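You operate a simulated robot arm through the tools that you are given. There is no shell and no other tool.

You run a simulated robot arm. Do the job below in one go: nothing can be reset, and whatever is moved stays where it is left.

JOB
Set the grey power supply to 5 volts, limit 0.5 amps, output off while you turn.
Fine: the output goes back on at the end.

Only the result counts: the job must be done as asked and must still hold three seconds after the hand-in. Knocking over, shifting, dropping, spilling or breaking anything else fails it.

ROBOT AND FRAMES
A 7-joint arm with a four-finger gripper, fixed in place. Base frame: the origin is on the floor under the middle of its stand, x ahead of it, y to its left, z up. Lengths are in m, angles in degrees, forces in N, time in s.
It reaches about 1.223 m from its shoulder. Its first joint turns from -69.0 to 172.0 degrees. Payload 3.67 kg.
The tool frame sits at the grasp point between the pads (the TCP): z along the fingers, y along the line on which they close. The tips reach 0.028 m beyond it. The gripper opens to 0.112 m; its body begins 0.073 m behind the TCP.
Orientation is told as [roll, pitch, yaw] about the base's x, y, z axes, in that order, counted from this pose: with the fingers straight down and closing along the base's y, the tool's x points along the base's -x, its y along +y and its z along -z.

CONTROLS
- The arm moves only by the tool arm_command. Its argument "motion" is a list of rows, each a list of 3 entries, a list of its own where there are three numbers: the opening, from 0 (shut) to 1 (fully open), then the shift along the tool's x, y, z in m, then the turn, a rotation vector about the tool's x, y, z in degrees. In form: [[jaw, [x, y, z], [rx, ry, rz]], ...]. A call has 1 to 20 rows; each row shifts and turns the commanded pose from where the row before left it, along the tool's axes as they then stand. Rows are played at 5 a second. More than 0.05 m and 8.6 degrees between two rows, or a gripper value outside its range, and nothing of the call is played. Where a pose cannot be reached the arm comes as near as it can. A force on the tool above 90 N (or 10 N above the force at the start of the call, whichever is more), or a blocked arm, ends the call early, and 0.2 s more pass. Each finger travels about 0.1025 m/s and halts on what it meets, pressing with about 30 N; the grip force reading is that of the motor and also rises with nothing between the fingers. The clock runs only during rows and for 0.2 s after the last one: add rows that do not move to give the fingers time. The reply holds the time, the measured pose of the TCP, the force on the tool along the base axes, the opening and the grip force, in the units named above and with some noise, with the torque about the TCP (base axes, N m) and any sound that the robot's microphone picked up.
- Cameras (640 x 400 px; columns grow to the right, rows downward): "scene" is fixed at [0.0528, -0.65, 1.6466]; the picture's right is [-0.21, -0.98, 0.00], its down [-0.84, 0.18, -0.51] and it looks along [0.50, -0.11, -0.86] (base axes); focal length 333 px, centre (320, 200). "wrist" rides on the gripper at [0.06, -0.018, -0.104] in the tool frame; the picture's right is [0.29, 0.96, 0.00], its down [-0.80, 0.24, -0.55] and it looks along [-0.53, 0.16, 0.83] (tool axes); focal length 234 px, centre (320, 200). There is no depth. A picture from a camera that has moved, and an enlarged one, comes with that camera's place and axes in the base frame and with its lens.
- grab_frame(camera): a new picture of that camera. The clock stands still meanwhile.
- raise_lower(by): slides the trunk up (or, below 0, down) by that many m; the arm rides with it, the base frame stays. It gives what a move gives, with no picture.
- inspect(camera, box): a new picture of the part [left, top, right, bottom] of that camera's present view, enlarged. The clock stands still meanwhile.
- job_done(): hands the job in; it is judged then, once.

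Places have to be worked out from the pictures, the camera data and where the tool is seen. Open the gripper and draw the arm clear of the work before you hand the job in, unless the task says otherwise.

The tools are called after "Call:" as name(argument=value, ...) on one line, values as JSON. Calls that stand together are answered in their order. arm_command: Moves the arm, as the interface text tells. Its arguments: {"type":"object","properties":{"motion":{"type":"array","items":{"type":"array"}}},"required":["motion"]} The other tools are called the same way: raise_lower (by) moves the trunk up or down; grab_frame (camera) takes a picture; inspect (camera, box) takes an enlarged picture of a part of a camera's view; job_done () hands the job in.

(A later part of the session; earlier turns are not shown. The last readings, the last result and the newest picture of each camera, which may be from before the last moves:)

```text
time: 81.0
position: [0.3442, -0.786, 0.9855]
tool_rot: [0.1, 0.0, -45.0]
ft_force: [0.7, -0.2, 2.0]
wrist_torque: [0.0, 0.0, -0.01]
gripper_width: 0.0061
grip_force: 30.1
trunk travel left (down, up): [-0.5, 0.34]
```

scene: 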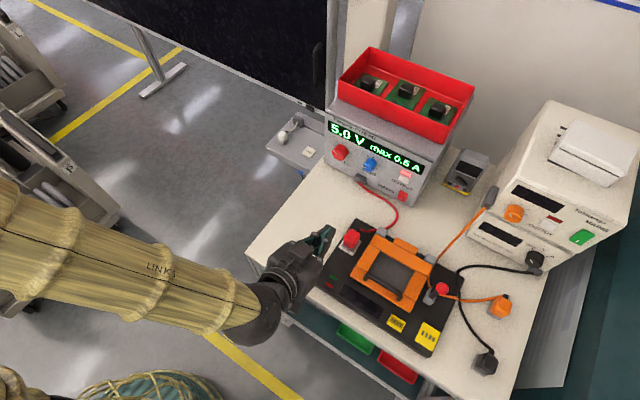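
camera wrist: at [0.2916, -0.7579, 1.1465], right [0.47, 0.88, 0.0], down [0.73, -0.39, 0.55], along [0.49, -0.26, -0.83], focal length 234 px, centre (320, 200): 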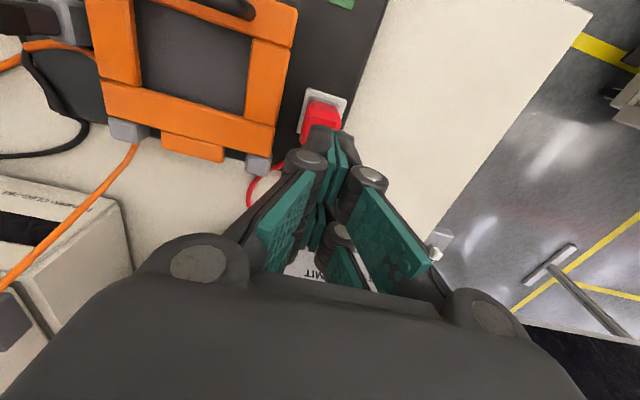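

Light contact (2 N) at tip height ~0.958, confirming the plug's top. I press 2 mm further.

Call:
arm_command(motion=[[0, [0, 0, 0.001], [0, 0, 0]], [0, [0, 0, 0.001], [0, 0, 0]], [0, [0, 0, 0], [0, 0, 0]]])

Call:
inspect(camera="scene", box=[290, 190, 530, 380])

```text
time: 81.8
position: [0.3427, -0.7854, 0.985]
tool_rot: [-0.2, -0.2, -45.0]
ft_force: [2.3, -6.4, 20.4]
wrist_torque: [-0.24, -0.14, -0.02]
gripper_width: 0.0059
grip_force: 30.5
trunk travel left (down, up): [-0.5, 0.34]
```

```text
2.11 times, centred on (410, 285) of scene
camera zoom: at [0.0528, -0.65, 1.6466], right [-0.21, -0.98, 0.0], down [-0.84, 0.18, -0.51], along [0.5, -0.11, -0.86], focal length 701 px, centre (130, 21)
```

zoom: 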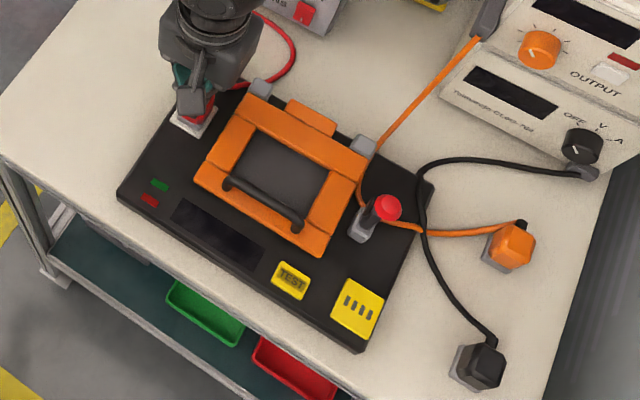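

20 N of push and the plug doesn't give, so it seems firmly seated. I try just 1 mm more to see if it needs a stronger seat.

Call:
arm_command(motion=[[0, [0, 0, 0.001], [0, 0, 0]], [0, [0, 0, 0], [0, 0, 0]]])

Call:
inspect(camera="scene", box=[290, 190, 530, 380])

```text
time: 82.4
position: [0.3431, -0.785, 0.9845]
tool_rot: [-0.2, -0.2, -45.0]
ft_force: [4.1, -10.8, 33.6]
wrist_torque: [-0.34, -0.22, -0.02]
gripper_width: 0.006
grip_force: 29.6
trunk travel left (down, up): [-0.5, 0.34]
```

```text
2.11 times, centred on (410, 285) of scene
camera zoom: at [0.0528, -0.65, 1.6466], right [-0.21, -0.98, 0.0], down [-0.84, 0.18, -0.51], along [0.5, -0.11, -0.86], focal length 701 px, centre (130, 21)
```

zoom: 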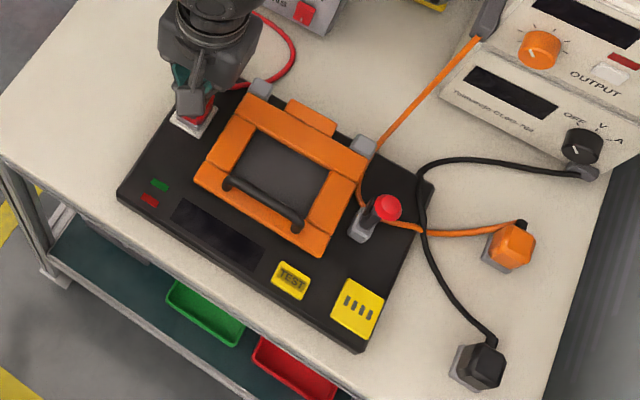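

34 N without any give: the plug is rigidly seated, so I stop and lift off straight up. Then I'll look at the fixture and the supply once more.

Call:
arm_command(motion=[[0, [0, 0, -0.005], [0, 0, 0]], [0, [0, 0, -0.03], [0, 0, 0]], [0, [0, 0, -0.045], [0, 0, 0]], [0, [0, 0, -0.045], [0, 0, 0]], [0, [0.03, 0.03, 0], [0, 0, 0]], [0, [0.03, 0.03, 0], [0, 0, 0]], [0, [0, 0.045, 0], [0, 0, 0]], [0, [0, 0, 0], [0, 0, 0]]])

Call:
grab_frame(camera="scene")

Call:
inspect(camera="scene", box=[310, 210, 460, 360])

Call:
grab_frame(camera="wrist")

```text
time: 84.2
position: [0.3741, -0.6707, 1.1069]
tool_rot: [0.0, 0.0, -45.0]
ft_force: [0.2, -0.8, -0.8]
wrist_torque: [0.01, 0.02, -0.03]
gripper_width: 0.0
grip_force: 30.0
trunk travel left (down, up): [-0.5, 0.34]
```

```text
taken
```

scene: 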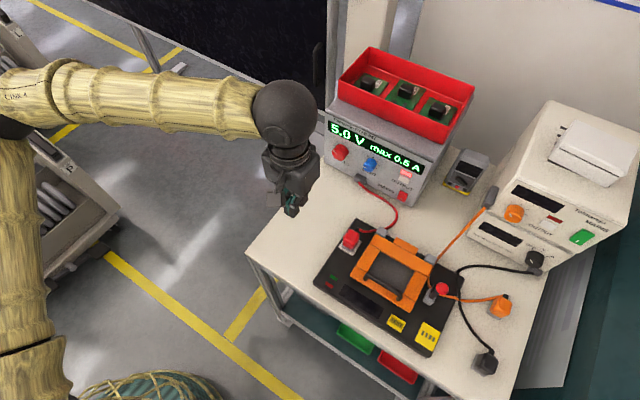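

```text
2.67 times, centred on (385, 285) of scene
camera zoom: at [0.0528, -0.65, 1.6466], right [-0.21, -0.98, 0.0], down [-0.84, 0.18, -0.51], along [0.5, -0.11, -0.86], focal length 888 px, centre (147, -27)
```

zoom: 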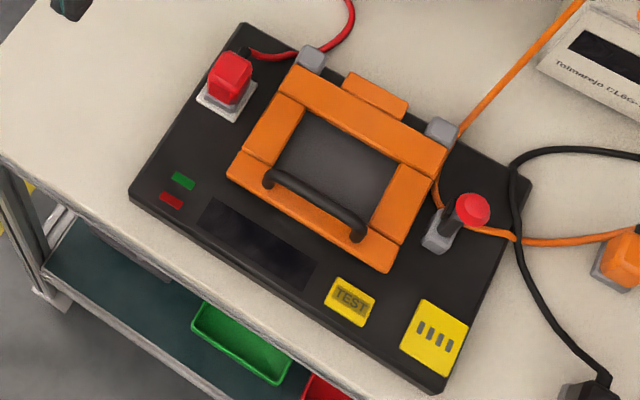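

```text
taken
camera wrist: at [0.319, -0.6417, 1.2108], right [0.47, 0.88, 0.0], down [0.73, -0.4, 0.55], along [0.49, -0.26, -0.83], focal length 234 px, centre (320, 200)
```

wrist: 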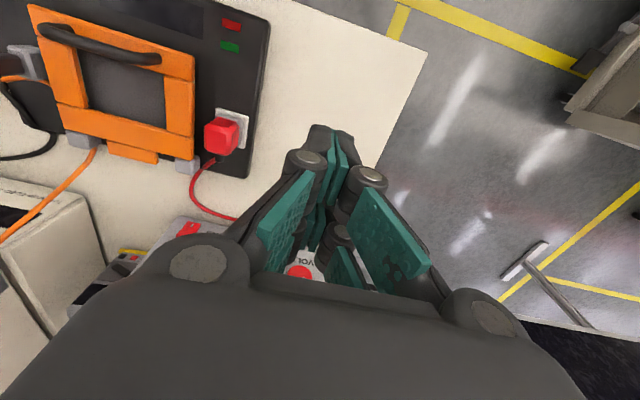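

The fixture is still dark while the supply shows 5.0 V / max 0.5 A with its lamp lit. I take a closer look at the plug, lead and the jack on the supply from here.

Call:
inspect(camera="wrist", box=[150, 80, 290, 240])

Call:
inspect(camera="scene", box=[330, 160, 430, 260])

Call:
inspect(camera="scene", box=[325, 215, 385, 260])

```text
2.50 times, centred on (220, 160) of wrist
camera zoom: at [0.319, -0.6417, 1.2108], right [0.47, 0.88, 0.0], down [0.73, -0.4, 0.55], along [0.49, -0.26, -0.83], focal length 585 px, centre (570, 300)
```

zoom: 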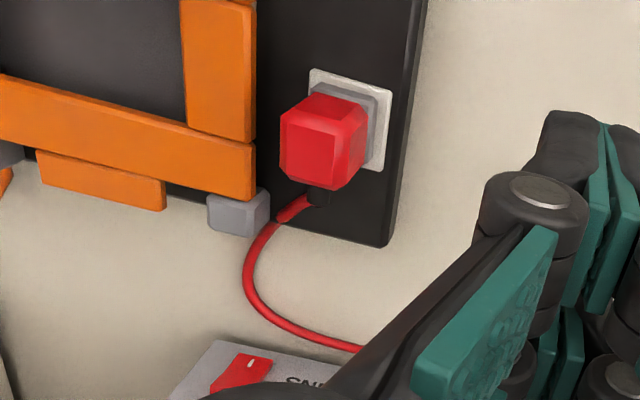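

```text
4.00 times, centred on (380, 210) of scene
camera zoom: at [0.0528, -0.65, 1.6466], right [-0.21, -0.98, 0.0], down [-0.84, 0.18, -0.51], along [0.5, -0.11, -0.86], focal length 1332 px, centre (80, 160)
```

zoom: 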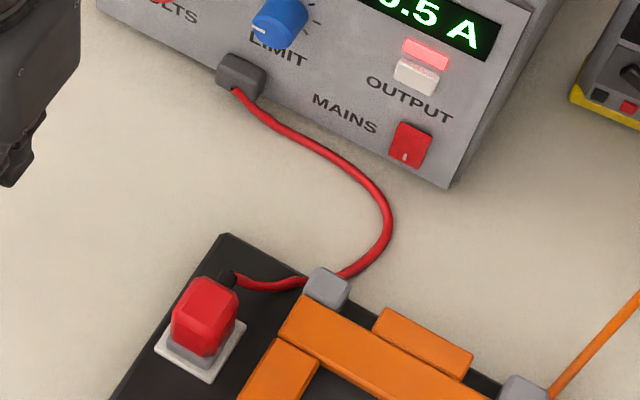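

```text
8.89 times, centred on (355, 238) of scene
camera zoom: at [0.0528, -0.65, 1.6466], right [-0.21, -0.98, 0.0], down [-0.84, 0.18, -0.51], along [0.5, -0.11, -0.86], focal length 2960 px, centre (9, -133)
```

zoom: 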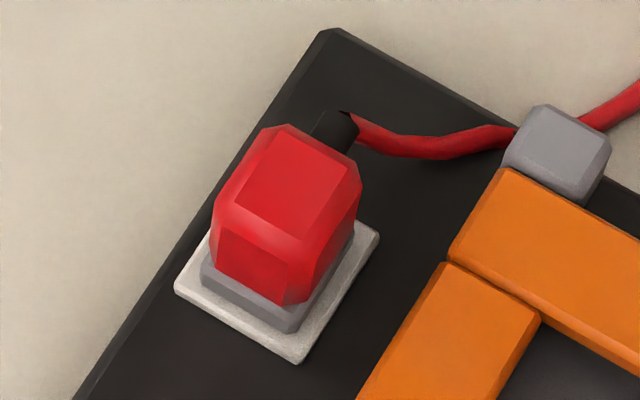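

The zoom shows the plug shifted about 2 mm on the plate during my press, so it is loose, not locked in. I need a low side view to judge how it sits, so I turn the tool to look at it from the left side; first the rotation at safe height.

Call:
arm_command(motion=[[0, [0, 0, 0], [0, 0, 7.25]], [0, [0, 0, 0], [0, 0, 7.25]], [0, [0, 0, 0], [0, 0, 7.25]], [0, [0, 0, 0], [0, 0, 7.25]], [0, [0, 0, 0], [0, 0, 7.25]], [0, [0, 0, 0], [0, 0, 7.25]], [0, [0, 0, 0], [0, 0, 7.25]], [0, [0, 0, 0], [0, 0, 7.25]], [0, [0, 0, 0], [0, -7.2, 0]], [0, [0, 0, 0], [0, -7.2, 0]], [0, [0, 0, 0], [0, -7.2, 0]], [0, [0, 0, 0], [0, -7.2, 0]], [0, [0, 0, 0], [0, -7.2, 0]], [0, [0, 0, 0], [0, 0, 0]]])

Call:
grab_frame(camera="wrist")

Call:
grab_frame(camera="scene")

```text
time: 87.2
position: [0.3756, -0.6696, 1.1078]
tool_rot: [0.0, -36.1, -103.1]
ft_force: [0.0, -0.6, 0.1]
wrist_torque: [0.01, 0.0, 0.02]
gripper_width: 0.0001
grip_force: 29.9
trunk travel left (down, up): [-0.5, 0.34]
```

```text
taken
camera wrist: at [0.3819, -0.5584, 1.1558], right [0.99, 0.01, -0.17], down [0.16, -0.36, 0.92], along [-0.05, -0.93, -0.36], focal length 234 px, centre (320, 200)
```

wrist: 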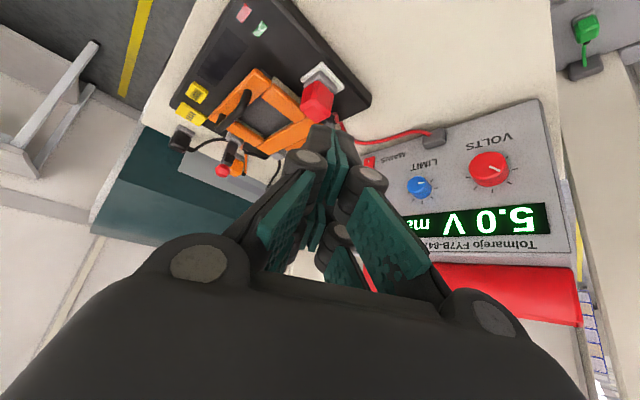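

```text
taken
```

scene: 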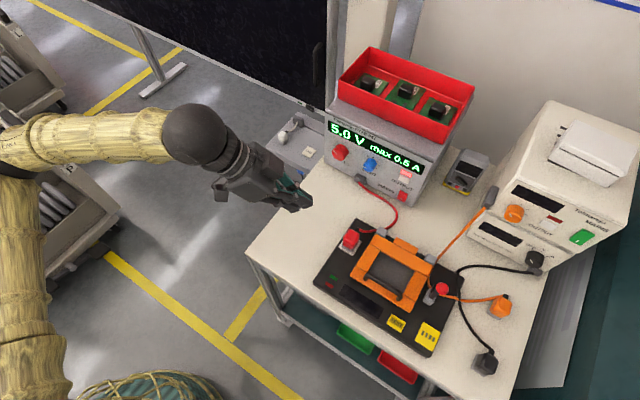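

The left side view works. I lower 11 cm to see the plug's base at a shallower angle.

Call:
arm_command(motion=[[0, [0.0216, 0, 0.0297], [0, 0, 0]], [0, [0.0216, 0, 0.0297], [0, 0, 0]], [0, [0.0216, 0, 0.0297], [0, 0, 0]], [0, [0, 0, 0], [0, 0, 0]]])

Call:
grab_frame(camera="wrist")

Call:
inspect(camera="wrist", box=[240, 0, 400, 120])

```text
time: 88.2
position: [0.3749, -0.67, 0.9957]
tool_rot: [0.0, -36.0, -103.1]
ft_force: [-0.2, -1.1, 0.5]
wrist_torque: [0.0, 0.03, 0.03]
gripper_width: 0.0001
grip_force: 29.3
trunk travel left (down, up): [-0.5, 0.34]
```

```text
taken
camera wrist: at [0.3818, -0.5584, 1.0458], right [0.99, 0.01, -0.17], down [0.16, -0.36, 0.92], along [-0.05, -0.93, -0.36], focal length 234 px, centre (320, 200)
```

wrist: 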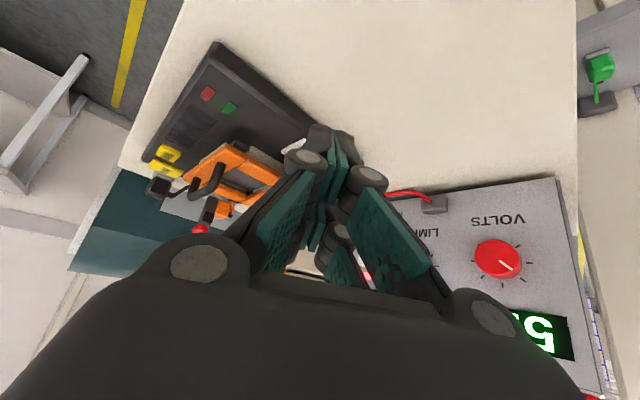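

```text
3.33 times, centred on (320, 60) of wrist
camera zoom: at [0.3818, -0.5584, 1.0458], right [0.99, 0.01, -0.17], down [0.16, -0.36, 0.92], along [-0.05, -0.93, -0.36], focal length 781 px, centre (320, 667)
```

zoom: 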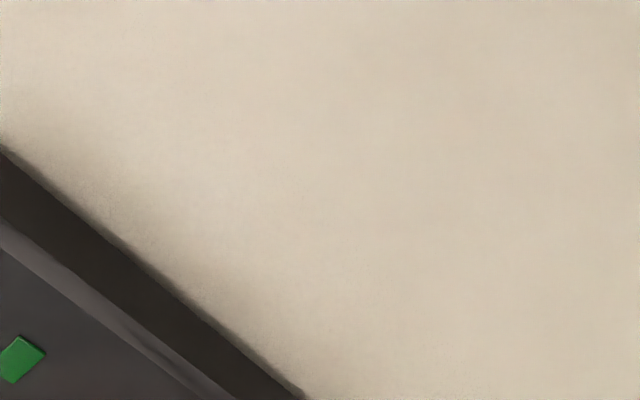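

The shut fingers block the view of the plug, so I open them (nothing is within reach) to look between them.

Call:
arm_command(motion=[[1, [0, 0, 0], [0, 0, 0]], [1, [0, 0, 0], [0, 0, 0]], [1, [0, 0, 0], [0, 0, 0]], [1, [0, 0, 0], [0, 0, 0]]])

Call:
grab_frame(camera="wrist")

Call:
inspect(camera="wrist", box=[220, 90, 380, 210])

```text
time: 89.2
position: [0.3747, -0.6699, 0.997]
tool_rot: [0.1, -36.0, -103.0]
ft_force: [-0.1, 0.4, -0.3]
wrist_torque: [0.02, 0.0, 0.01]
gripper_width: 0.1121
grip_force: 0.2
trunk travel left (down, up): [-0.5, 0.34]
```

```text
taken
camera wrist: at [0.3818, -0.5585, 1.0459], right [0.99, 0.01, -0.17], down [0.16, -0.36, 0.92], along [-0.05, -0.93, -0.36], focal length 234 px, centre (320, 200)
```

wrist: 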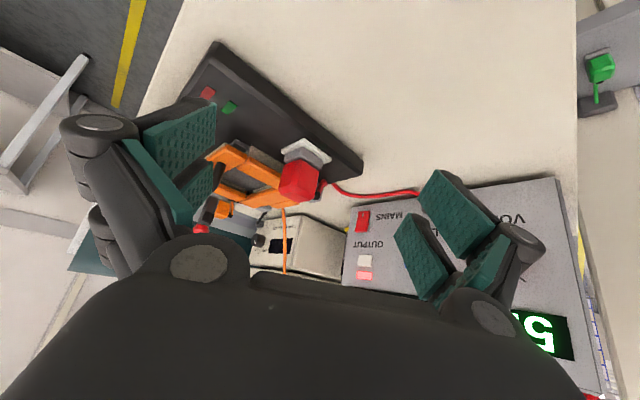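

```text
3.33 times, centred on (300, 150) of wrist
camera zoom: at [0.3818, -0.5585, 1.0459], right [0.99, 0.01, -0.17], down [0.16, -0.36, 0.92], along [-0.05, -0.93, -0.36], focal length 781 px, centre (387, 367)
```

zoom: 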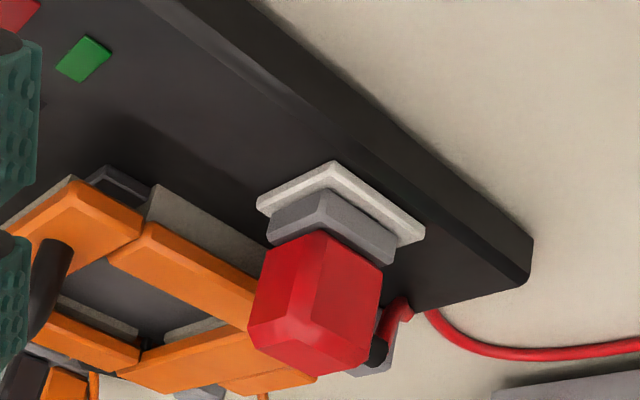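

From the left, the plug's grey foot sits flat and parallel on the white socket plate, no visible gap. I zoom in more to measure how well it is centred.

Call:
inspect(camera="wrist", box=[272, 130, 336, 170])

Call:
inspect(camera="scene", box=[335, 222, 371, 260])

```text
10.00 times, centred on (304, 150) of wrist
camera zoom: at [0.3818, -0.5585, 1.0459], right [0.99, 0.01, -0.17], down [0.16, -0.36, 0.92], along [-0.05, -0.93, -0.36], focal length 2342 px, centre (480, 700)
```

zoom: 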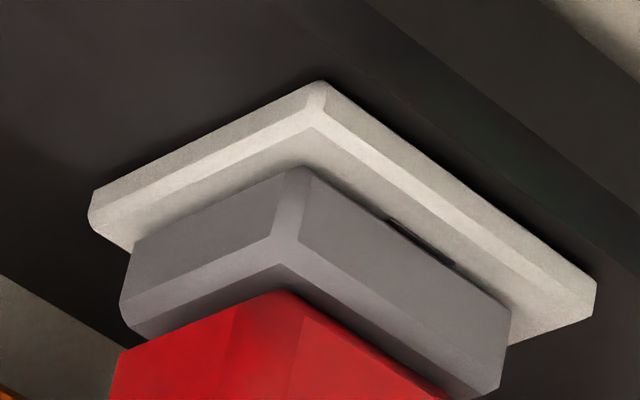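

```text
10.53 times, centred on (353, 241) of scene
camera zoom: at [0.0528, -0.65, 1.6466], right [-0.21, -0.98, 0.0], down [-0.84, 0.18, -0.51], along [0.5, -0.11, -0.86], focal length 3505 px, centre (-27, -232)
```

zoom: 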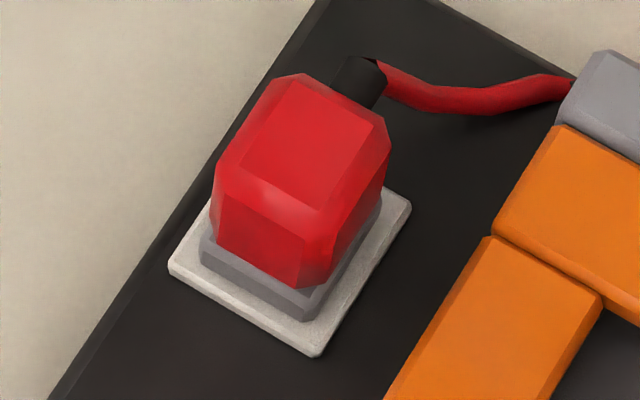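

The close-up shows a dark slot of the socket peeking out on the plug's left edge, so the plug was nudged ~2 mm to the right and is no longer latched. I'll re-centre it: raise, return to pointing straight down, and go above the plug with the fingers closing along the supply's panel direction.

Call:
arm_command(motion=[[0.6, [-0.0216, 0, -0.0297], [0, 0, 0]], [0.33, [-0.0216, 0, -0.0297], [0, 0, 0]], [0.33, [-0.0216, 0, -0.0297], [0, 0, 0]], [0.33, [0, 0, 0], [0, 7.2, 0]], [0.33, [0, 0, 0], [0, 7.2, 0]], [0.33, [0, 0, 0], [0, 7.2, 0]], [0.33, [0, 0, 0], [0, 7.2, 0]], [0.33, [0, 0, 0], [0, 7.2, 0]], [0.33, [0, 0, 0], [0, 0, -7.25]], [0.33, [0, 0, 0], [0, 0, -7.25]], [0.33, [0, 0, 0], [0, 0, -7.25]], [0.33, [0, 0, 0], [0, 0, -7.25]], [0.33, [0, 0, 0], [0, 0, -7.25]], [0.33, [0, 0, 0], [0, 0, -7.25]], [0.33, [0, 0, 0], [0, 0, -7.25]], [0.33, [0, 0, 0], [0, 0, -7.25]], [0.33, [0, 0, 0], [0, 0, 0]]])

```text
time: 92.8
position: [0.3753, -0.6705, 1.1082]
tool_rot: [-0.1, 0.0, -45.0]
ft_force: [-0.2, 0.7, 0.1]
wrist_torque: [0.04, 0.02, 0.01]
gripper_width: 0.0372
grip_force: 0.0
trunk travel left (down, up): [-0.5, 0.34]
```

Pointing down with fingers 37 mm apart. I move above the plug and lower to 5–6 cm above contact height, then look.

Call:
arm_command(motion=[[0.33, [-0.0208, -0.0335, 0], [0, 0, 0]], [0.33, [-0.0208, -0.0335, 0], [0, 0, 0]], [0.33, [-0.0209, -0.0334, 0], [0, 0, 0]], [0.33, [0, 0, 0.03], [0, 0, 0]], [0.33, [0, 0, 0.03], [0, 0, 0]], [0.33, [0, 0, 0], [0, 0, 0]]])

Call:
grab_frame(camera="wrist")

Call:
inspect(camera="wrist", box=[260, 70, 380, 170])

```text
time: 94.2
position: [0.3495, -0.785, 1.0476]
tool_rot: [-0.1, 0.0, -45.1]
ft_force: [0.0, -0.6, 0.3]
wrist_torque: [-0.01, -0.05, 0.02]
gripper_width: 0.0373
grip_force: 0.0
trunk travel left (down, up): [-0.5, 0.34]
```

```text
taken
camera wrist: at [0.2932, -0.7552, 1.1513], right [0.47, 0.88, 0.0], down [0.73, -0.39, 0.55], along [0.49, -0.26, -0.83], focal length 234 px, centre (320, 200)
```

wrist: 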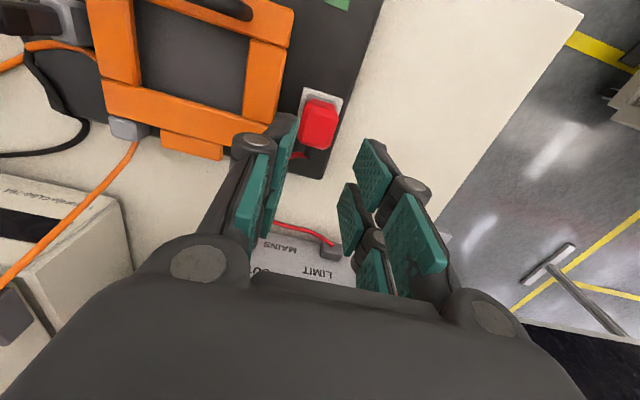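

```text
4.00 times, centred on (320, 120) of wrist
camera zoom: at [0.2932, -0.7552, 1.1513], right [0.47, 0.88, 0.0], down [0.73, -0.39, 0.55], along [0.49, -0.26, -0.83], focal length 937 px, centre (320, 520)
```

zoom: 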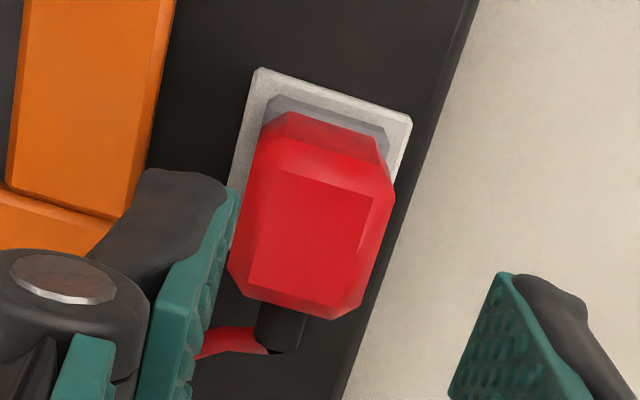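

The plug body now looks centred on its plate to within about 1 mm. I'll grip it lightly around its body and press straight down once to re-latch it: first align (4 mm toward the robot, 1.5 mm right) and lower 5 cm.

Call:
arm_command(motion=[[0.33, [0.004, -0.0015, 0.025], [0, 0, 0]], [0.33, [0, 0, 0.025], [0, 0, 0]], [0.33, [0, 0, 0], [0, 0, 0]]])

Call:
inspect(camera="wrist", box=[250, 90, 390, 210])

Call:
inspect(camera="scene", box=[310, 190, 430, 270])

```text
time: 95.0
position: [0.3448, -0.7834, 0.9964]
tool_rot: [0.0, 0.0, -45.0]
ft_force: [-0.1, -0.5, -0.3]
wrist_torque: [0.0, 0.01, 0.01]
gripper_width: 0.037
grip_force: 0.0
trunk travel left (down, up): [-0.5, 0.34]
```

```text
3.33 times, centred on (320, 150) of wrist
camera zoom: at [0.2898, -0.7536, 1.1006], right [0.47, 0.88, 0.0], down [0.73, -0.39, 0.55], along [0.49, -0.26, -0.83], focal length 781 px, centre (320, 367)
```

zoom: 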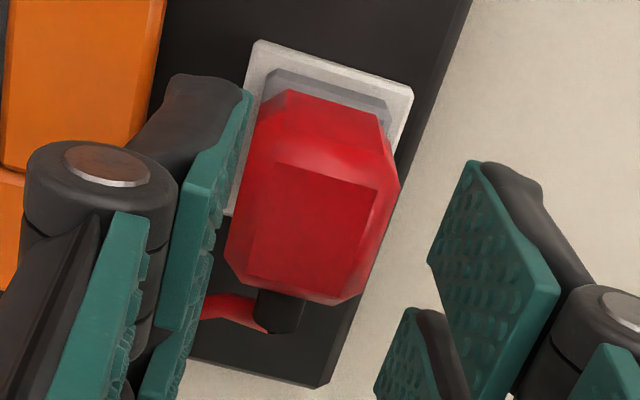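

```text
5.00 times, centred on (370, 230) of scene
camera zoom: at [0.0528, -0.65, 1.6466], right [-0.21, -0.98, 0.0], down [-0.84, 0.18, -0.51], along [0.5, -0.11, -0.86], focal length 1665 px, centre (70, 50)
```

zoom: 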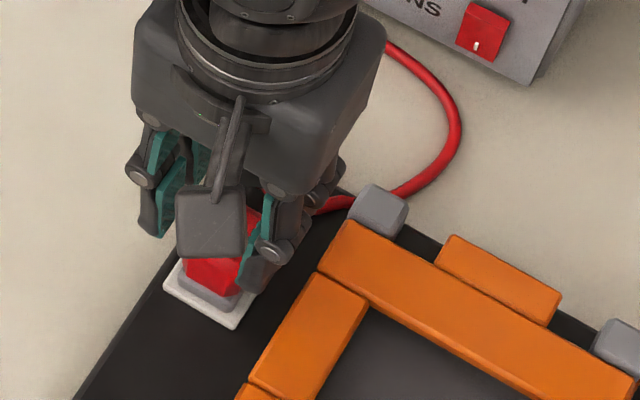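

The plug is centred within ~1 mm between the open fingers. I trim 1.2 mm and lower about 3.8 cm so the pads straddle the plug body, checking force.

Call:
arm_command(motion=[[0.33, [0, -0.0012, 0.012], [0, 0, 0]], [0.33, [0, 0, 0.013], [0, 0, 0]], [0.33, [0, 0, 0.013], [0, 0, 0]], [0.33, [0, 0, 0], [0, 0, 0]]])

Call:
inspect(camera="wrist", box=[250, 110, 390, 230])

Call:
inspect(camera="scene", box=[310, 190, 430, 270])

```text
time: 96.0
position: [0.3446, -0.7835, 0.9592]
tool_rot: [0.0, 0.0, -45.1]
ft_force: [-0.3, -0.2, 0.2]
wrist_torque: [-0.01, 0.01, 0.0]
gripper_width: 0.0369
grip_force: 0.1
trunk travel left (down, up): [-0.5, 0.34]
```

```text
3.33 times, centred on (320, 170) of wrist
camera zoom: at [0.2886, -0.7542, 1.063], right [0.47, 0.88, 0.0], down [0.73, -0.39, 0.55], along [0.49, -0.26, -0.83], focal length 781 px, centre (320, 300)
```

zoom: 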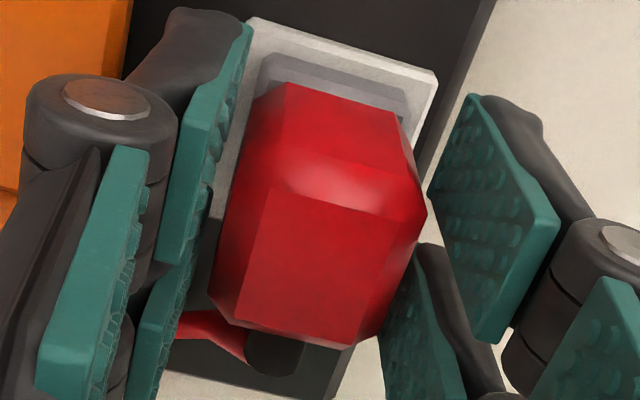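

```text
5.00 times, centred on (370, 230) of scene
camera zoom: at [0.0528, -0.65, 1.6466], right [-0.21, -0.98, 0.0], down [-0.84, 0.18, -0.51], along [0.5, -0.11, -0.86], focal length 1665 px, centre (70, 50)
```

zoom: 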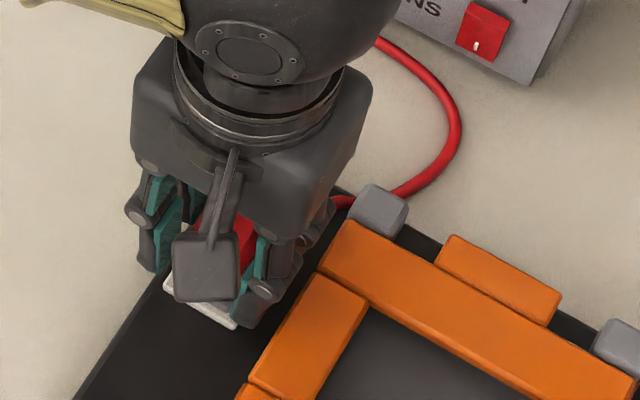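

The plug is between the pads. I close gently to hold it.

Call:
arm_command(motion=[[0.29, [0, 0, 0], [0, 0, 0]], [0.26, [0, 0, 0], [0, 0, 0]], [0.23, [0, 0, 0], [0, 0, 0]], [0.2, [0, 0, 0], [0, 0, 0]], [0.2, [0, 0, 0], [0, 0, 0]]])

Call:
inspect(camera="wrist", box=[250, 110, 390, 230])

```text
time: 97.2
position: [0.3441, -0.7842, 0.959]
tool_rot: [-0.1, 0.0, -45.0]
ft_force: [0.4, -0.3, 0.8]
wrist_torque: [0.02, 0.0, -0.02]
gripper_width: 0.0295
grip_force: 30.2
trunk travel left (down, up): [-0.5, 0.34]
```

```text
3.33 times, centred on (320, 170) of wrist
camera zoom: at [0.2889, -0.7545, 1.0629], right [0.47, 0.88, 0.0], down [0.73, -0.39, 0.55], along [0.49, -0.26, -0.83], focal length 781 px, centre (320, 300)
```

zoom: 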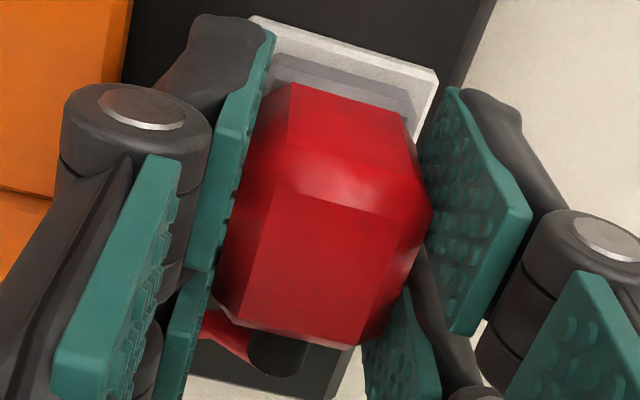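

Gripped at 29.5 mm with no side load. I press down in 1 mm steps and listen for it latching.

Call:
arm_command(motion=[[0.2, [0, 0, 0.001], [0, 0, 0]], [0.2, [0, 0, 0.001], [0, 0, 0]], [0.2, [0, 0, 0], [0, 0, 0]]])

Call:
inspect(camera="scene", box=[290, 190, 530, 380])

```text
time: 98.0
position: [0.3444, -0.7833, 0.958]
tool_rot: [-0.1, -0.1, -44.9]
ft_force: [2.8, -6.8, 17.8]
wrist_torque: [-0.21, -0.02, -0.01]
gripper_width: 0.0292
grip_force: 29.7
trunk travel left (down, up): [-0.5, 0.34]
```

```text
2.11 times, centred on (410, 285) of scene
camera zoom: at [0.0528, -0.65, 1.6466], right [-0.21, -0.98, 0.0], down [-0.84, 0.18, -0.51], along [0.5, -0.11, -0.86], focal length 701 px, centre (130, 21)
```

zoom: 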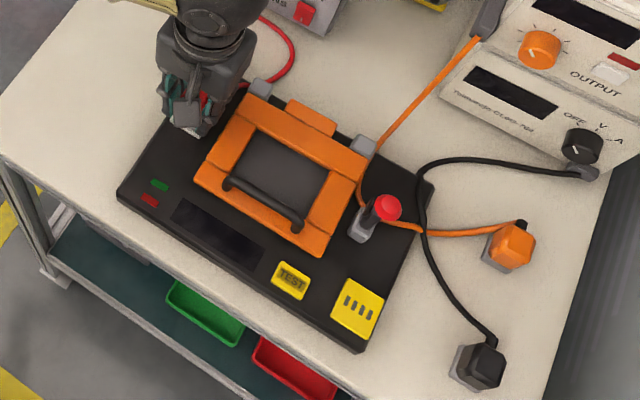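

It bottoms firmly again (18 N) without a latch sound, so it is fully down in its socket. I relax the pressure and try a small 1.5 mm sideways wiggle to feel whether it is held by the socket.

Call:
arm_command(motion=[[0.2, [0, 0, -0.0014], [0, 0, 0]], [0.2, [0, 0, 0], [0, 0, 0]]])

Call:
arm_command(motion=[[0.2, [0, 0.0015, 0], [0, 0, 0]], [0.2, [0, 0, 0], [0, 0, 0]]])

```text
time: 98.6
position: [0.3438, -0.7841, 0.9592]
tool_rot: [0.0, -0.1, -45.0]
ft_force: [1.1, -1.0, 7.7]
wrist_torque: [-0.09, -0.03, 0.0]
gripper_width: 0.0296
grip_force: 29.8
trunk travel left (down, up): [-0.5, 0.34]
```

```text
time: 99.2
position: [0.3444, -0.7819, 0.9582]
tool_rot: [0.0, 0.1, -45.0]
ft_force: [-2.2, -1.3, 5.7]
wrist_torque: [-0.03, 0.11, 0.01]
gripper_width: 0.0295
grip_force: 29.7
trunk travel left (down, up): [-0.5, 0.34]
```

The plug slides with only ~2.5 N of friction, so it's indeed unlatched. From the picture comparisons its original seat should be about 1.8 mm right and 1.7 mm toward the supply from here; I move it there and press.

Call:
arm_command(motion=[[0.2, [-0.0008, -0.0009, 0], [0, 0, 0]], [0.2, [-0.0009, -0.0009, 0], [0, 0, 0]], [0.2, [0, 0, 0.0005], [0, 0, 0]], [0.2, [0, 0, 0], [0, 0, 0]]])

Call:
inspect(camera="scene", box=[290, 190, 530, 380])

Call:
inspect(camera="wrist", box=[250, 110, 390, 230])

```text
time: 100.2
position: [0.345, -0.7847, 0.9579]
tool_rot: [0.0, 0.0, -44.9]
ft_force: [1.5, 2.0, 10.2]
wrist_torque: [0.11, -0.05, 0.02]
gripper_width: 0.0295
grip_force: 30.0
trunk travel left (down, up): [-0.5, 0.34]
```

```text
2.11 times, centred on (410, 285) of scene
camera zoom: at [0.0528, -0.65, 1.6466], right [-0.21, -0.98, 0.0], down [-0.84, 0.18, -0.51], along [0.5, -0.11, -0.86], focal length 701 px, centre (130, 21)
```

zoom: 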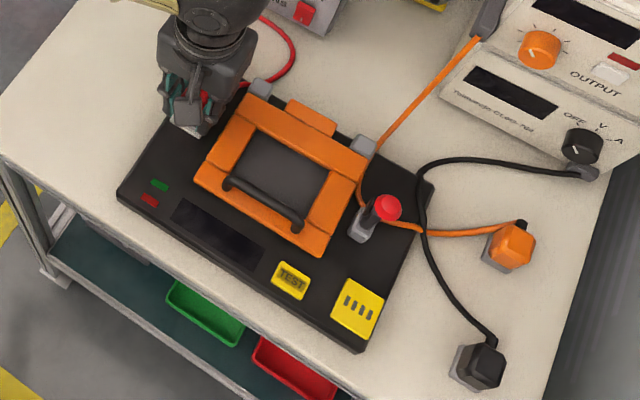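

```text
3.33 times, centred on (320, 170) of wrist
camera zoom: at [0.2894, -0.7548, 1.0626], right [0.47, 0.88, 0.0], down [0.73, -0.39, 0.55], along [0.49, -0.26, -0.83], focal length 781 px, centre (320, 300)
```

zoom: 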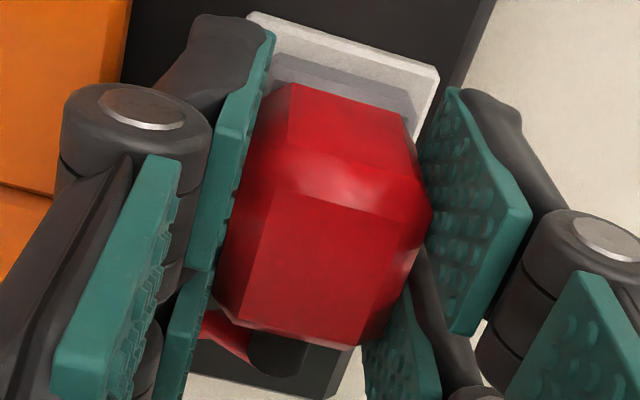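

Still no latch. Since the plug moves freely, I test by lifting it 4 mm: if it's unlatched the force will be just its weight.

Call:
arm_command(motion=[[0.2, [0, 0, -0.002], [0, 0, 0]], [0.2, [0, 0, 0], [0, 0, 0]]])

Call:
inspect(camera="scene", box=[325, 215, 385, 260])

```text
time: 100.8
position: [0.3449, -0.785, 0.9593]
tool_rot: [-0.1, 0.0, -44.9]
ft_force: [-0.2, -0.1, -0.3]
wrist_torque: [-0.03, -0.03, 0.02]
gripper_width: 0.0298
grip_force: 30.3
trunk travel left (down, up): [-0.5, 0.34]
```

```text
8.89 times, centred on (355, 238) of scene
camera zoom: at [0.0528, -0.65, 1.6466], right [-0.21, -0.98, 0.0], down [-0.84, 0.18, -0.51], along [0.5, -0.11, -0.86], focal length 2960 px, centre (9, -133)
```

zoom: 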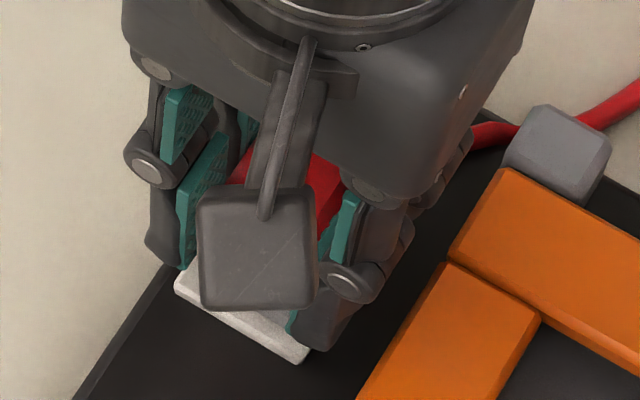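

Zero resistance. I lift it a further 6 mm to see the underside and the socket opening.

Call:
arm_command(motion=[[0.2, [0, 0, -0.003], [0, 0, 0]], [0.2, [0, 0, -0.003], [0, 0, 0]], [0.2, [0, 0, 0], [0, 0, 0]]])

Call:
inspect(camera="wrist", box=[250, 110, 390, 230])

```text
time: 101.6
position: [0.3443, -0.7851, 0.9665]
tool_rot: [-0.1, 0.1, -45.0]
ft_force: [0.1, -0.3, 0.0]
wrist_torque: [0.0, -0.01, -0.01]
gripper_width: 0.0294
grip_force: 30.3
trunk travel left (down, up): [-0.5, 0.34]
```

```text
3.33 times, centred on (320, 170) of wrist
camera zoom: at [0.2896, -0.7555, 1.0697], right [0.47, 0.88, 0.0], down [0.73, -0.39, 0.55], along [0.49, -0.26, -0.83], focal length 781 px, centre (320, 300)
```

zoom: 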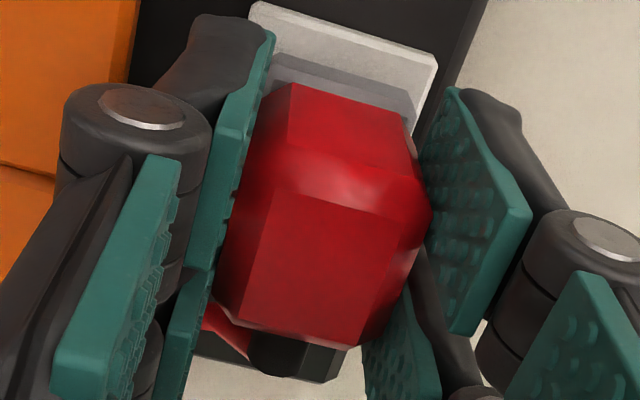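

It comes up freely, so it was unplugged. I raise it 4 cm to see the socket opening, so that I can plug it back in properly.

Call:
arm_command(motion=[[0.2, [0, 0, -0.01], [0, 0, 0]], [0.2, [0, 0, -0.015], [0, 0, 0]], [0.2, [0, 0, -0.015], [0, 0, 0]], [0.2, [0, 0, 0], [0, 0, 0]]])

Call:
grab_frame(camera="wrist")

Call:
inspect(camera="wrist", box=[250, 80, 390, 200])

Call:
inspect(camera="scene", box=[325, 205, 395, 265])

```text
time: 102.6
position: [0.3462, -0.7854, 1.006]
tool_rot: [0.1, 0.0, -45.0]
ft_force: [0.2, -0.5, 0.3]
wrist_torque: [0.0, -0.01, 0.01]
gripper_width: 0.0223
grip_force: 0.0
trunk travel left (down, up): [-0.5, 0.34]
```

```text
taken
camera wrist: at [0.2901, -0.7558, 1.1101], right [0.47, 0.88, 0.0], down [0.73, -0.39, 0.55], along [0.49, -0.26, -0.83], focal length 234 px, centre (320, 200)
```

wrist: 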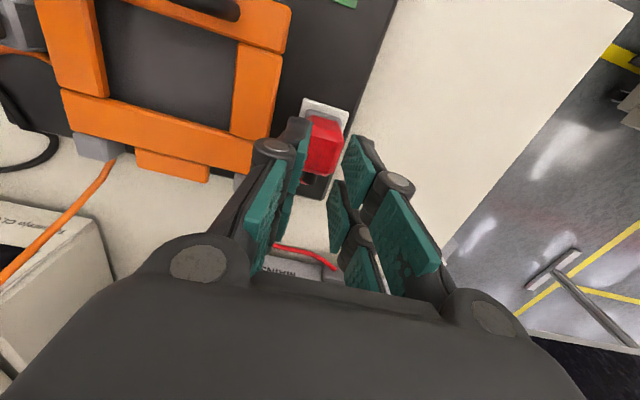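

```text
3.33 times, centred on (320, 140) of wrist
camera zoom: at [0.2901, -0.7558, 1.1101], right [0.47, 0.88, 0.0], down [0.73, -0.39, 0.55], along [0.49, -0.26, -0.83], focal length 781 px, centre (320, 400)
```

zoom: 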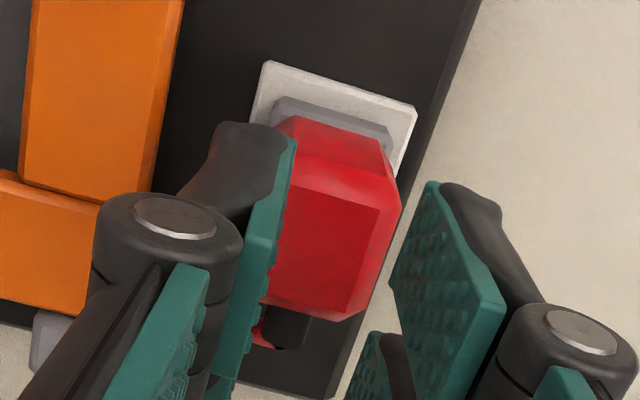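

```text
6.67 times, centred on (360, 235) of scene
camera zoom: at [0.0528, -0.65, 1.6466], right [-0.21, -0.98, 0.0], down [-0.84, 0.18, -0.51], along [0.5, -0.11, -0.86], focal length 2220 px, centre (53, -33)
```

zoom: 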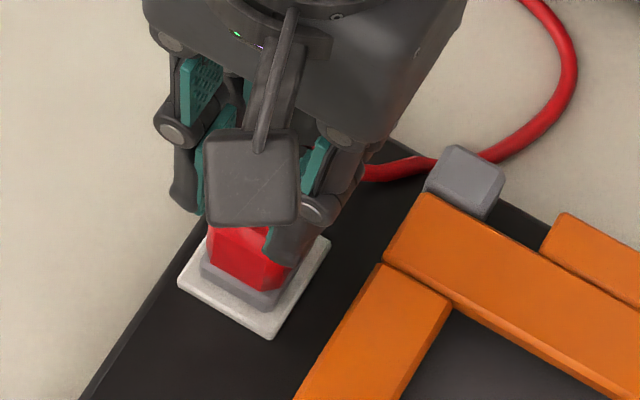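

The plug slipped out of the fingers and dropped the few millimetres back onto its socket, upright and centred. I check it and the fixture display.

Call:
arm_command(motion=[[0.33, [0, 0, -0.03], [0, 0, 0]], [0.33, [0.04, 0.02, -0.01], [0, 0, 0]], [0.33, [0.03, 0.04, 0], [0, 0, 0]], [0.33, [0, 0.045, 0], [0, 0, 0]], [0.33, [0, 0, 0], [0, 0, 0]]])

Call:
inspect(camera="scene", box=[325, 215, 385, 260])

Call:
inspect(camera="scene", box=[290, 190, 530, 380])

Call:
inspect(camera="scene", box=[310, 160, 470, 270])

```text
time: 103.8
position: [0.3699, -0.6625, 1.0462]
tool_rot: [0.0, 0.0, -45.0]
ft_force: [1.2, 0.5, -0.3]
wrist_torque: [0.02, -0.01, 0.01]
gripper_width: 0.037
grip_force: 0.0
trunk travel left (down, up): [-0.5, 0.34]
```

```text
8.89 times, centred on (355, 238) of scene
camera zoom: at [0.0528, -0.65, 1.6466], right [-0.21, -0.98, 0.0], down [-0.84, 0.18, -0.51], along [0.5, -0.11, -0.86], focal length 2960 px, centre (9, -133)
```

zoom: 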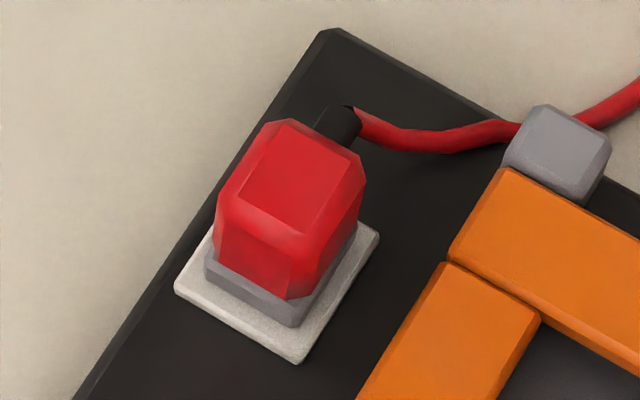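

```text
2.11 times, centred on (410, 285) of scene
camera zoom: at [0.0528, -0.65, 1.6466], right [-0.21, -0.98, 0.0], down [-0.84, 0.18, -0.51], along [0.5, -0.11, -0.86], focal length 701 px, centre (130, 21)
```

zoom: 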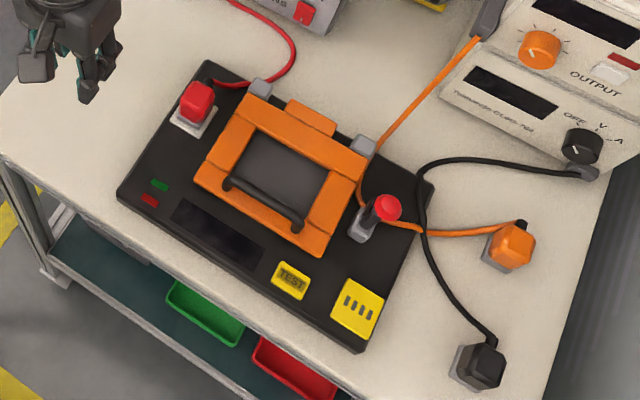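

```text
3.64 times, centred on (390, 215) of scene
camera zoom: at [0.0528, -0.65, 1.6466], right [-0.21, -0.98, 0.0], down [-0.84, 0.18, -0.51], along [0.5, -0.11, -0.86], focal length 1211 px, centre (66, 146)
```

zoom: 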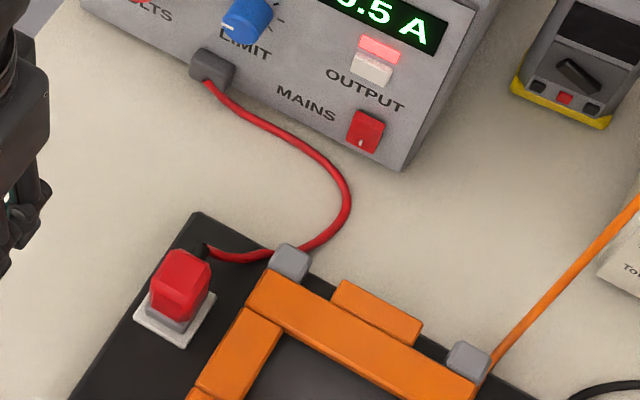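

The plug now sits nearly where it was at the start, but the fixture is still dark. I take the same crop as before the contact for comparison.

Call:
inspect(camera="scene", box=[310, 190, 410, 270])

Call:
grab_frame(camera="wrist")

Call:
grab_frame(camera="scene")

```text
5.00 times, centred on (360, 230) of scene
camera zoom: at [0.0528, -0.65, 1.6466], right [-0.21, -0.98, 0.0], down [-0.84, 0.18, -0.51], along [0.5, -0.11, -0.86], focal length 1665 px, centre (120, 50)
```

zoom: 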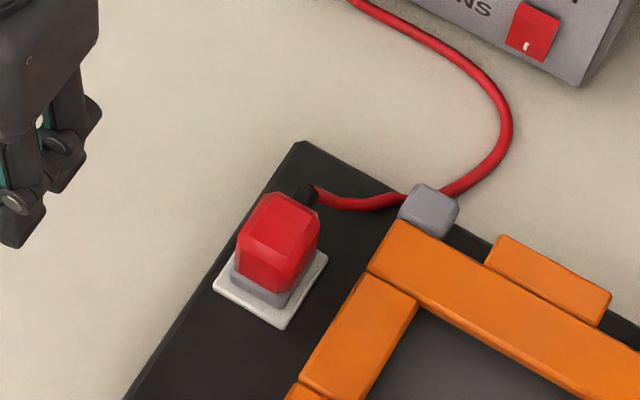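

```text
taken
camera wrist: at [0.3151, -0.6328, 1.1494], right [0.47, 0.88, 0.0], down [0.73, -0.39, 0.55], along [0.49, -0.26, -0.83], focal length 234 px, centre (320, 200)
```

wrist: 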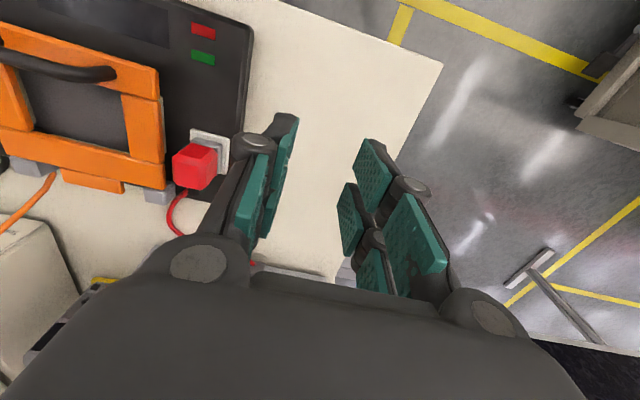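

```text
taken
```

scene: 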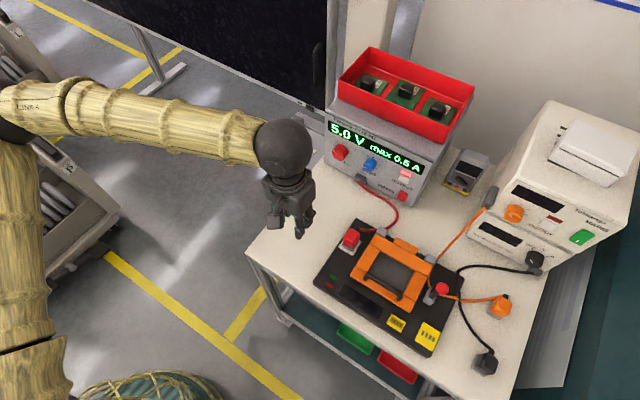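

The plug matches its original position within about half a millimetre now. I'll try one vertical press here to latch it: shut the fingers and move above it.

Call:
arm_command(motion=[[0, [0, 0, 0], [0, 0, 0]], [0, [-0.0226, -0.0348, 0], [0, 0, 0]], [0, [-0.0226, -0.0348, 0], [0, 0, 0]], [0, [-0.0226, -0.0348, 0], [0, 0, 0]], [0, [0, 0, 0.02], [0, 0, 0]], [0, [0, 0, 0.02], [0, 0, 0]], [0, [0, 0, 0], [0, 0, 0]]])

Call:
inspect(camera="wrist", box=[250, 70, 390, 190])

```text
time: 105.4
position: [0.345, -0.7836, 1.0065]
tool_rot: [-0.1, 0.0, -45.0]
ft_force: [0.6, 0.7, 0.5]
wrist_torque: [0.01, 0.0, 0.01]
gripper_width: 0.0
grip_force: 30.0
trunk travel left (down, up): [-0.5, 0.34]
```

```text
3.33 times, centred on (320, 130) of wrist
camera zoom: at [0.2889, -0.7534, 1.1101], right [0.47, 0.88, 0.0], down [0.73, -0.39, 0.55], along [0.49, -0.26, -0.83], focal length 781 px, centre (320, 433)
```

zoom: 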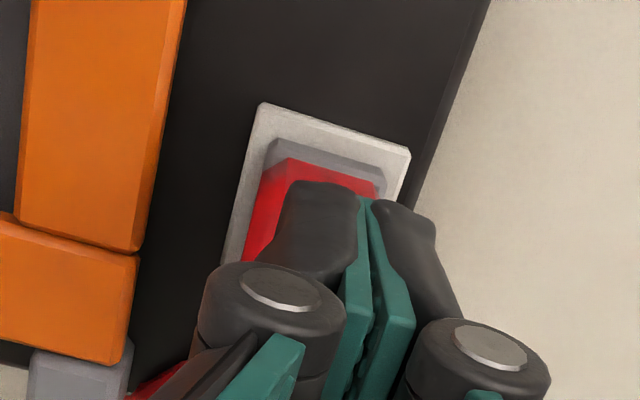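

The plug is centred on its plate and under the tips. I lower to just above contact.

Call:
arm_command(motion=[[0, [0, -0.001, 0.009], [0, 0, 0]], [0, [0, 0, 0.009], [0, 0, 0]], [0, [0, 0, 0.002], [0, 0, 0]], [0, [0, 0, 0], [0, 0, 0]]])

```text
time: 106.4
position: [0.3432, -0.7836, 0.9867]
tool_rot: [0.1, 0.0, -45.0]
ft_force: [0.2, 0.3, 0.4]
wrist_torque: [0.02, 0.04, -0.01]
gripper_width: 0.0001
grip_force: 30.1
trunk travel left (down, up): [-0.5, 0.34]
```

About to touch. I press in 1 mm steps with a small bias against the sideways drift seen before.

Call:
arm_command(motion=[[0, [0, 0, 0.001], [0, 0, 0]], [0, [-0.0002, -0.0002, 0.001], [0, 0, 0]], [0, [0, 0, 0], [0, 0, 0]]])

Call:
arm_command(motion=[[0, [-0.0002, -0.0002, 0.001], [0, 0, 0]], [0, [0, 0, 0], [0, 0, 0]]])

```text
time: 107.2
position: [0.3421, -0.7834, 0.9849]
tool_rot: [-0.1, -0.1, -45.1]
ft_force: [0.4, -1.9, 10.0]
wrist_torque: [-0.07, -0.03, 0.02]
gripper_width: 0.0058
grip_force: 30.3
trunk travel left (down, up): [-0.5, 0.34]
heard: snap
```

```text
time: 107.8
position: [0.3432, -0.7835, 0.9848]
tool_rot: [0.0, -0.1, -45.0]
ft_force: [2.8, -6.8, 24.3]
wrist_torque: [-0.18, -0.04, -0.05]
gripper_width: 0.0061
grip_force: 30.0
trunk travel left (down, up): [-0.5, 0.34]
```

A "snap" was heard as I pressed at about 10 N – the plug latched. I check the fixture display.

Call:
inspect(camera="scene", box=[290, 190, 530, 380])

```text
2.11 times, centred on (410, 285) of scene
camera zoom: at [0.0528, -0.65, 1.6466], right [-0.21, -0.98, 0.0], down [-0.84, 0.18, -0.51], along [0.5, -0.11, -0.86], focal length 701 px, centre (130, 21)
```

zoom: 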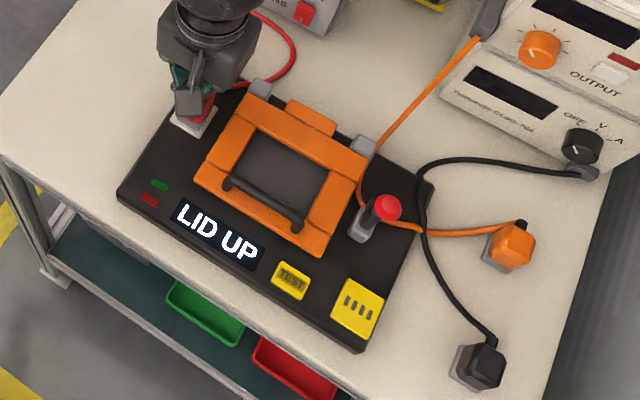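

The fixture shows "LID UP" again: the plug is reconnected. I lift off straight up slowly, then move up and clear.

Call:
arm_command(motion=[[0, [0, 0, -0.002], [0, 0, 0]], [0, [0, 0, -0.004], [0, 0, 0]], [0, [0, 0, -0.015], [0, 0, 0]], [0, [0, 0, -0.03], [0, 0, 0]], [0, [0, 0, -0.04], [0, 0, 0]], [0, [0, 0, -0.04], [0, 0, 0]], [0, [0, 0, 0], [0, 0, 0]]])

Call:
grab_frame(camera="scene")

```text
time: 109.4
position: [0.3444, -0.7851, 1.113]
tool_rot: [0.0, 0.0, -45.0]
ft_force: [1.1, -0.8, 0.0]
wrist_torque: [0.02, 0.02, 0.01]
gripper_width: 0.0002
grip_force: 30.1
trunk travel left (down, up): [-0.5, 0.34]
```

```text
taken
```

scene: 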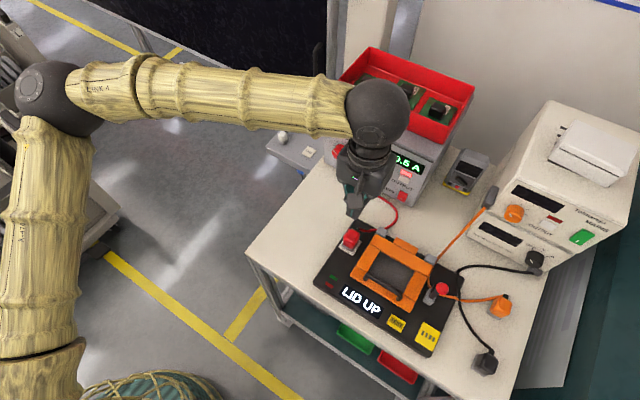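

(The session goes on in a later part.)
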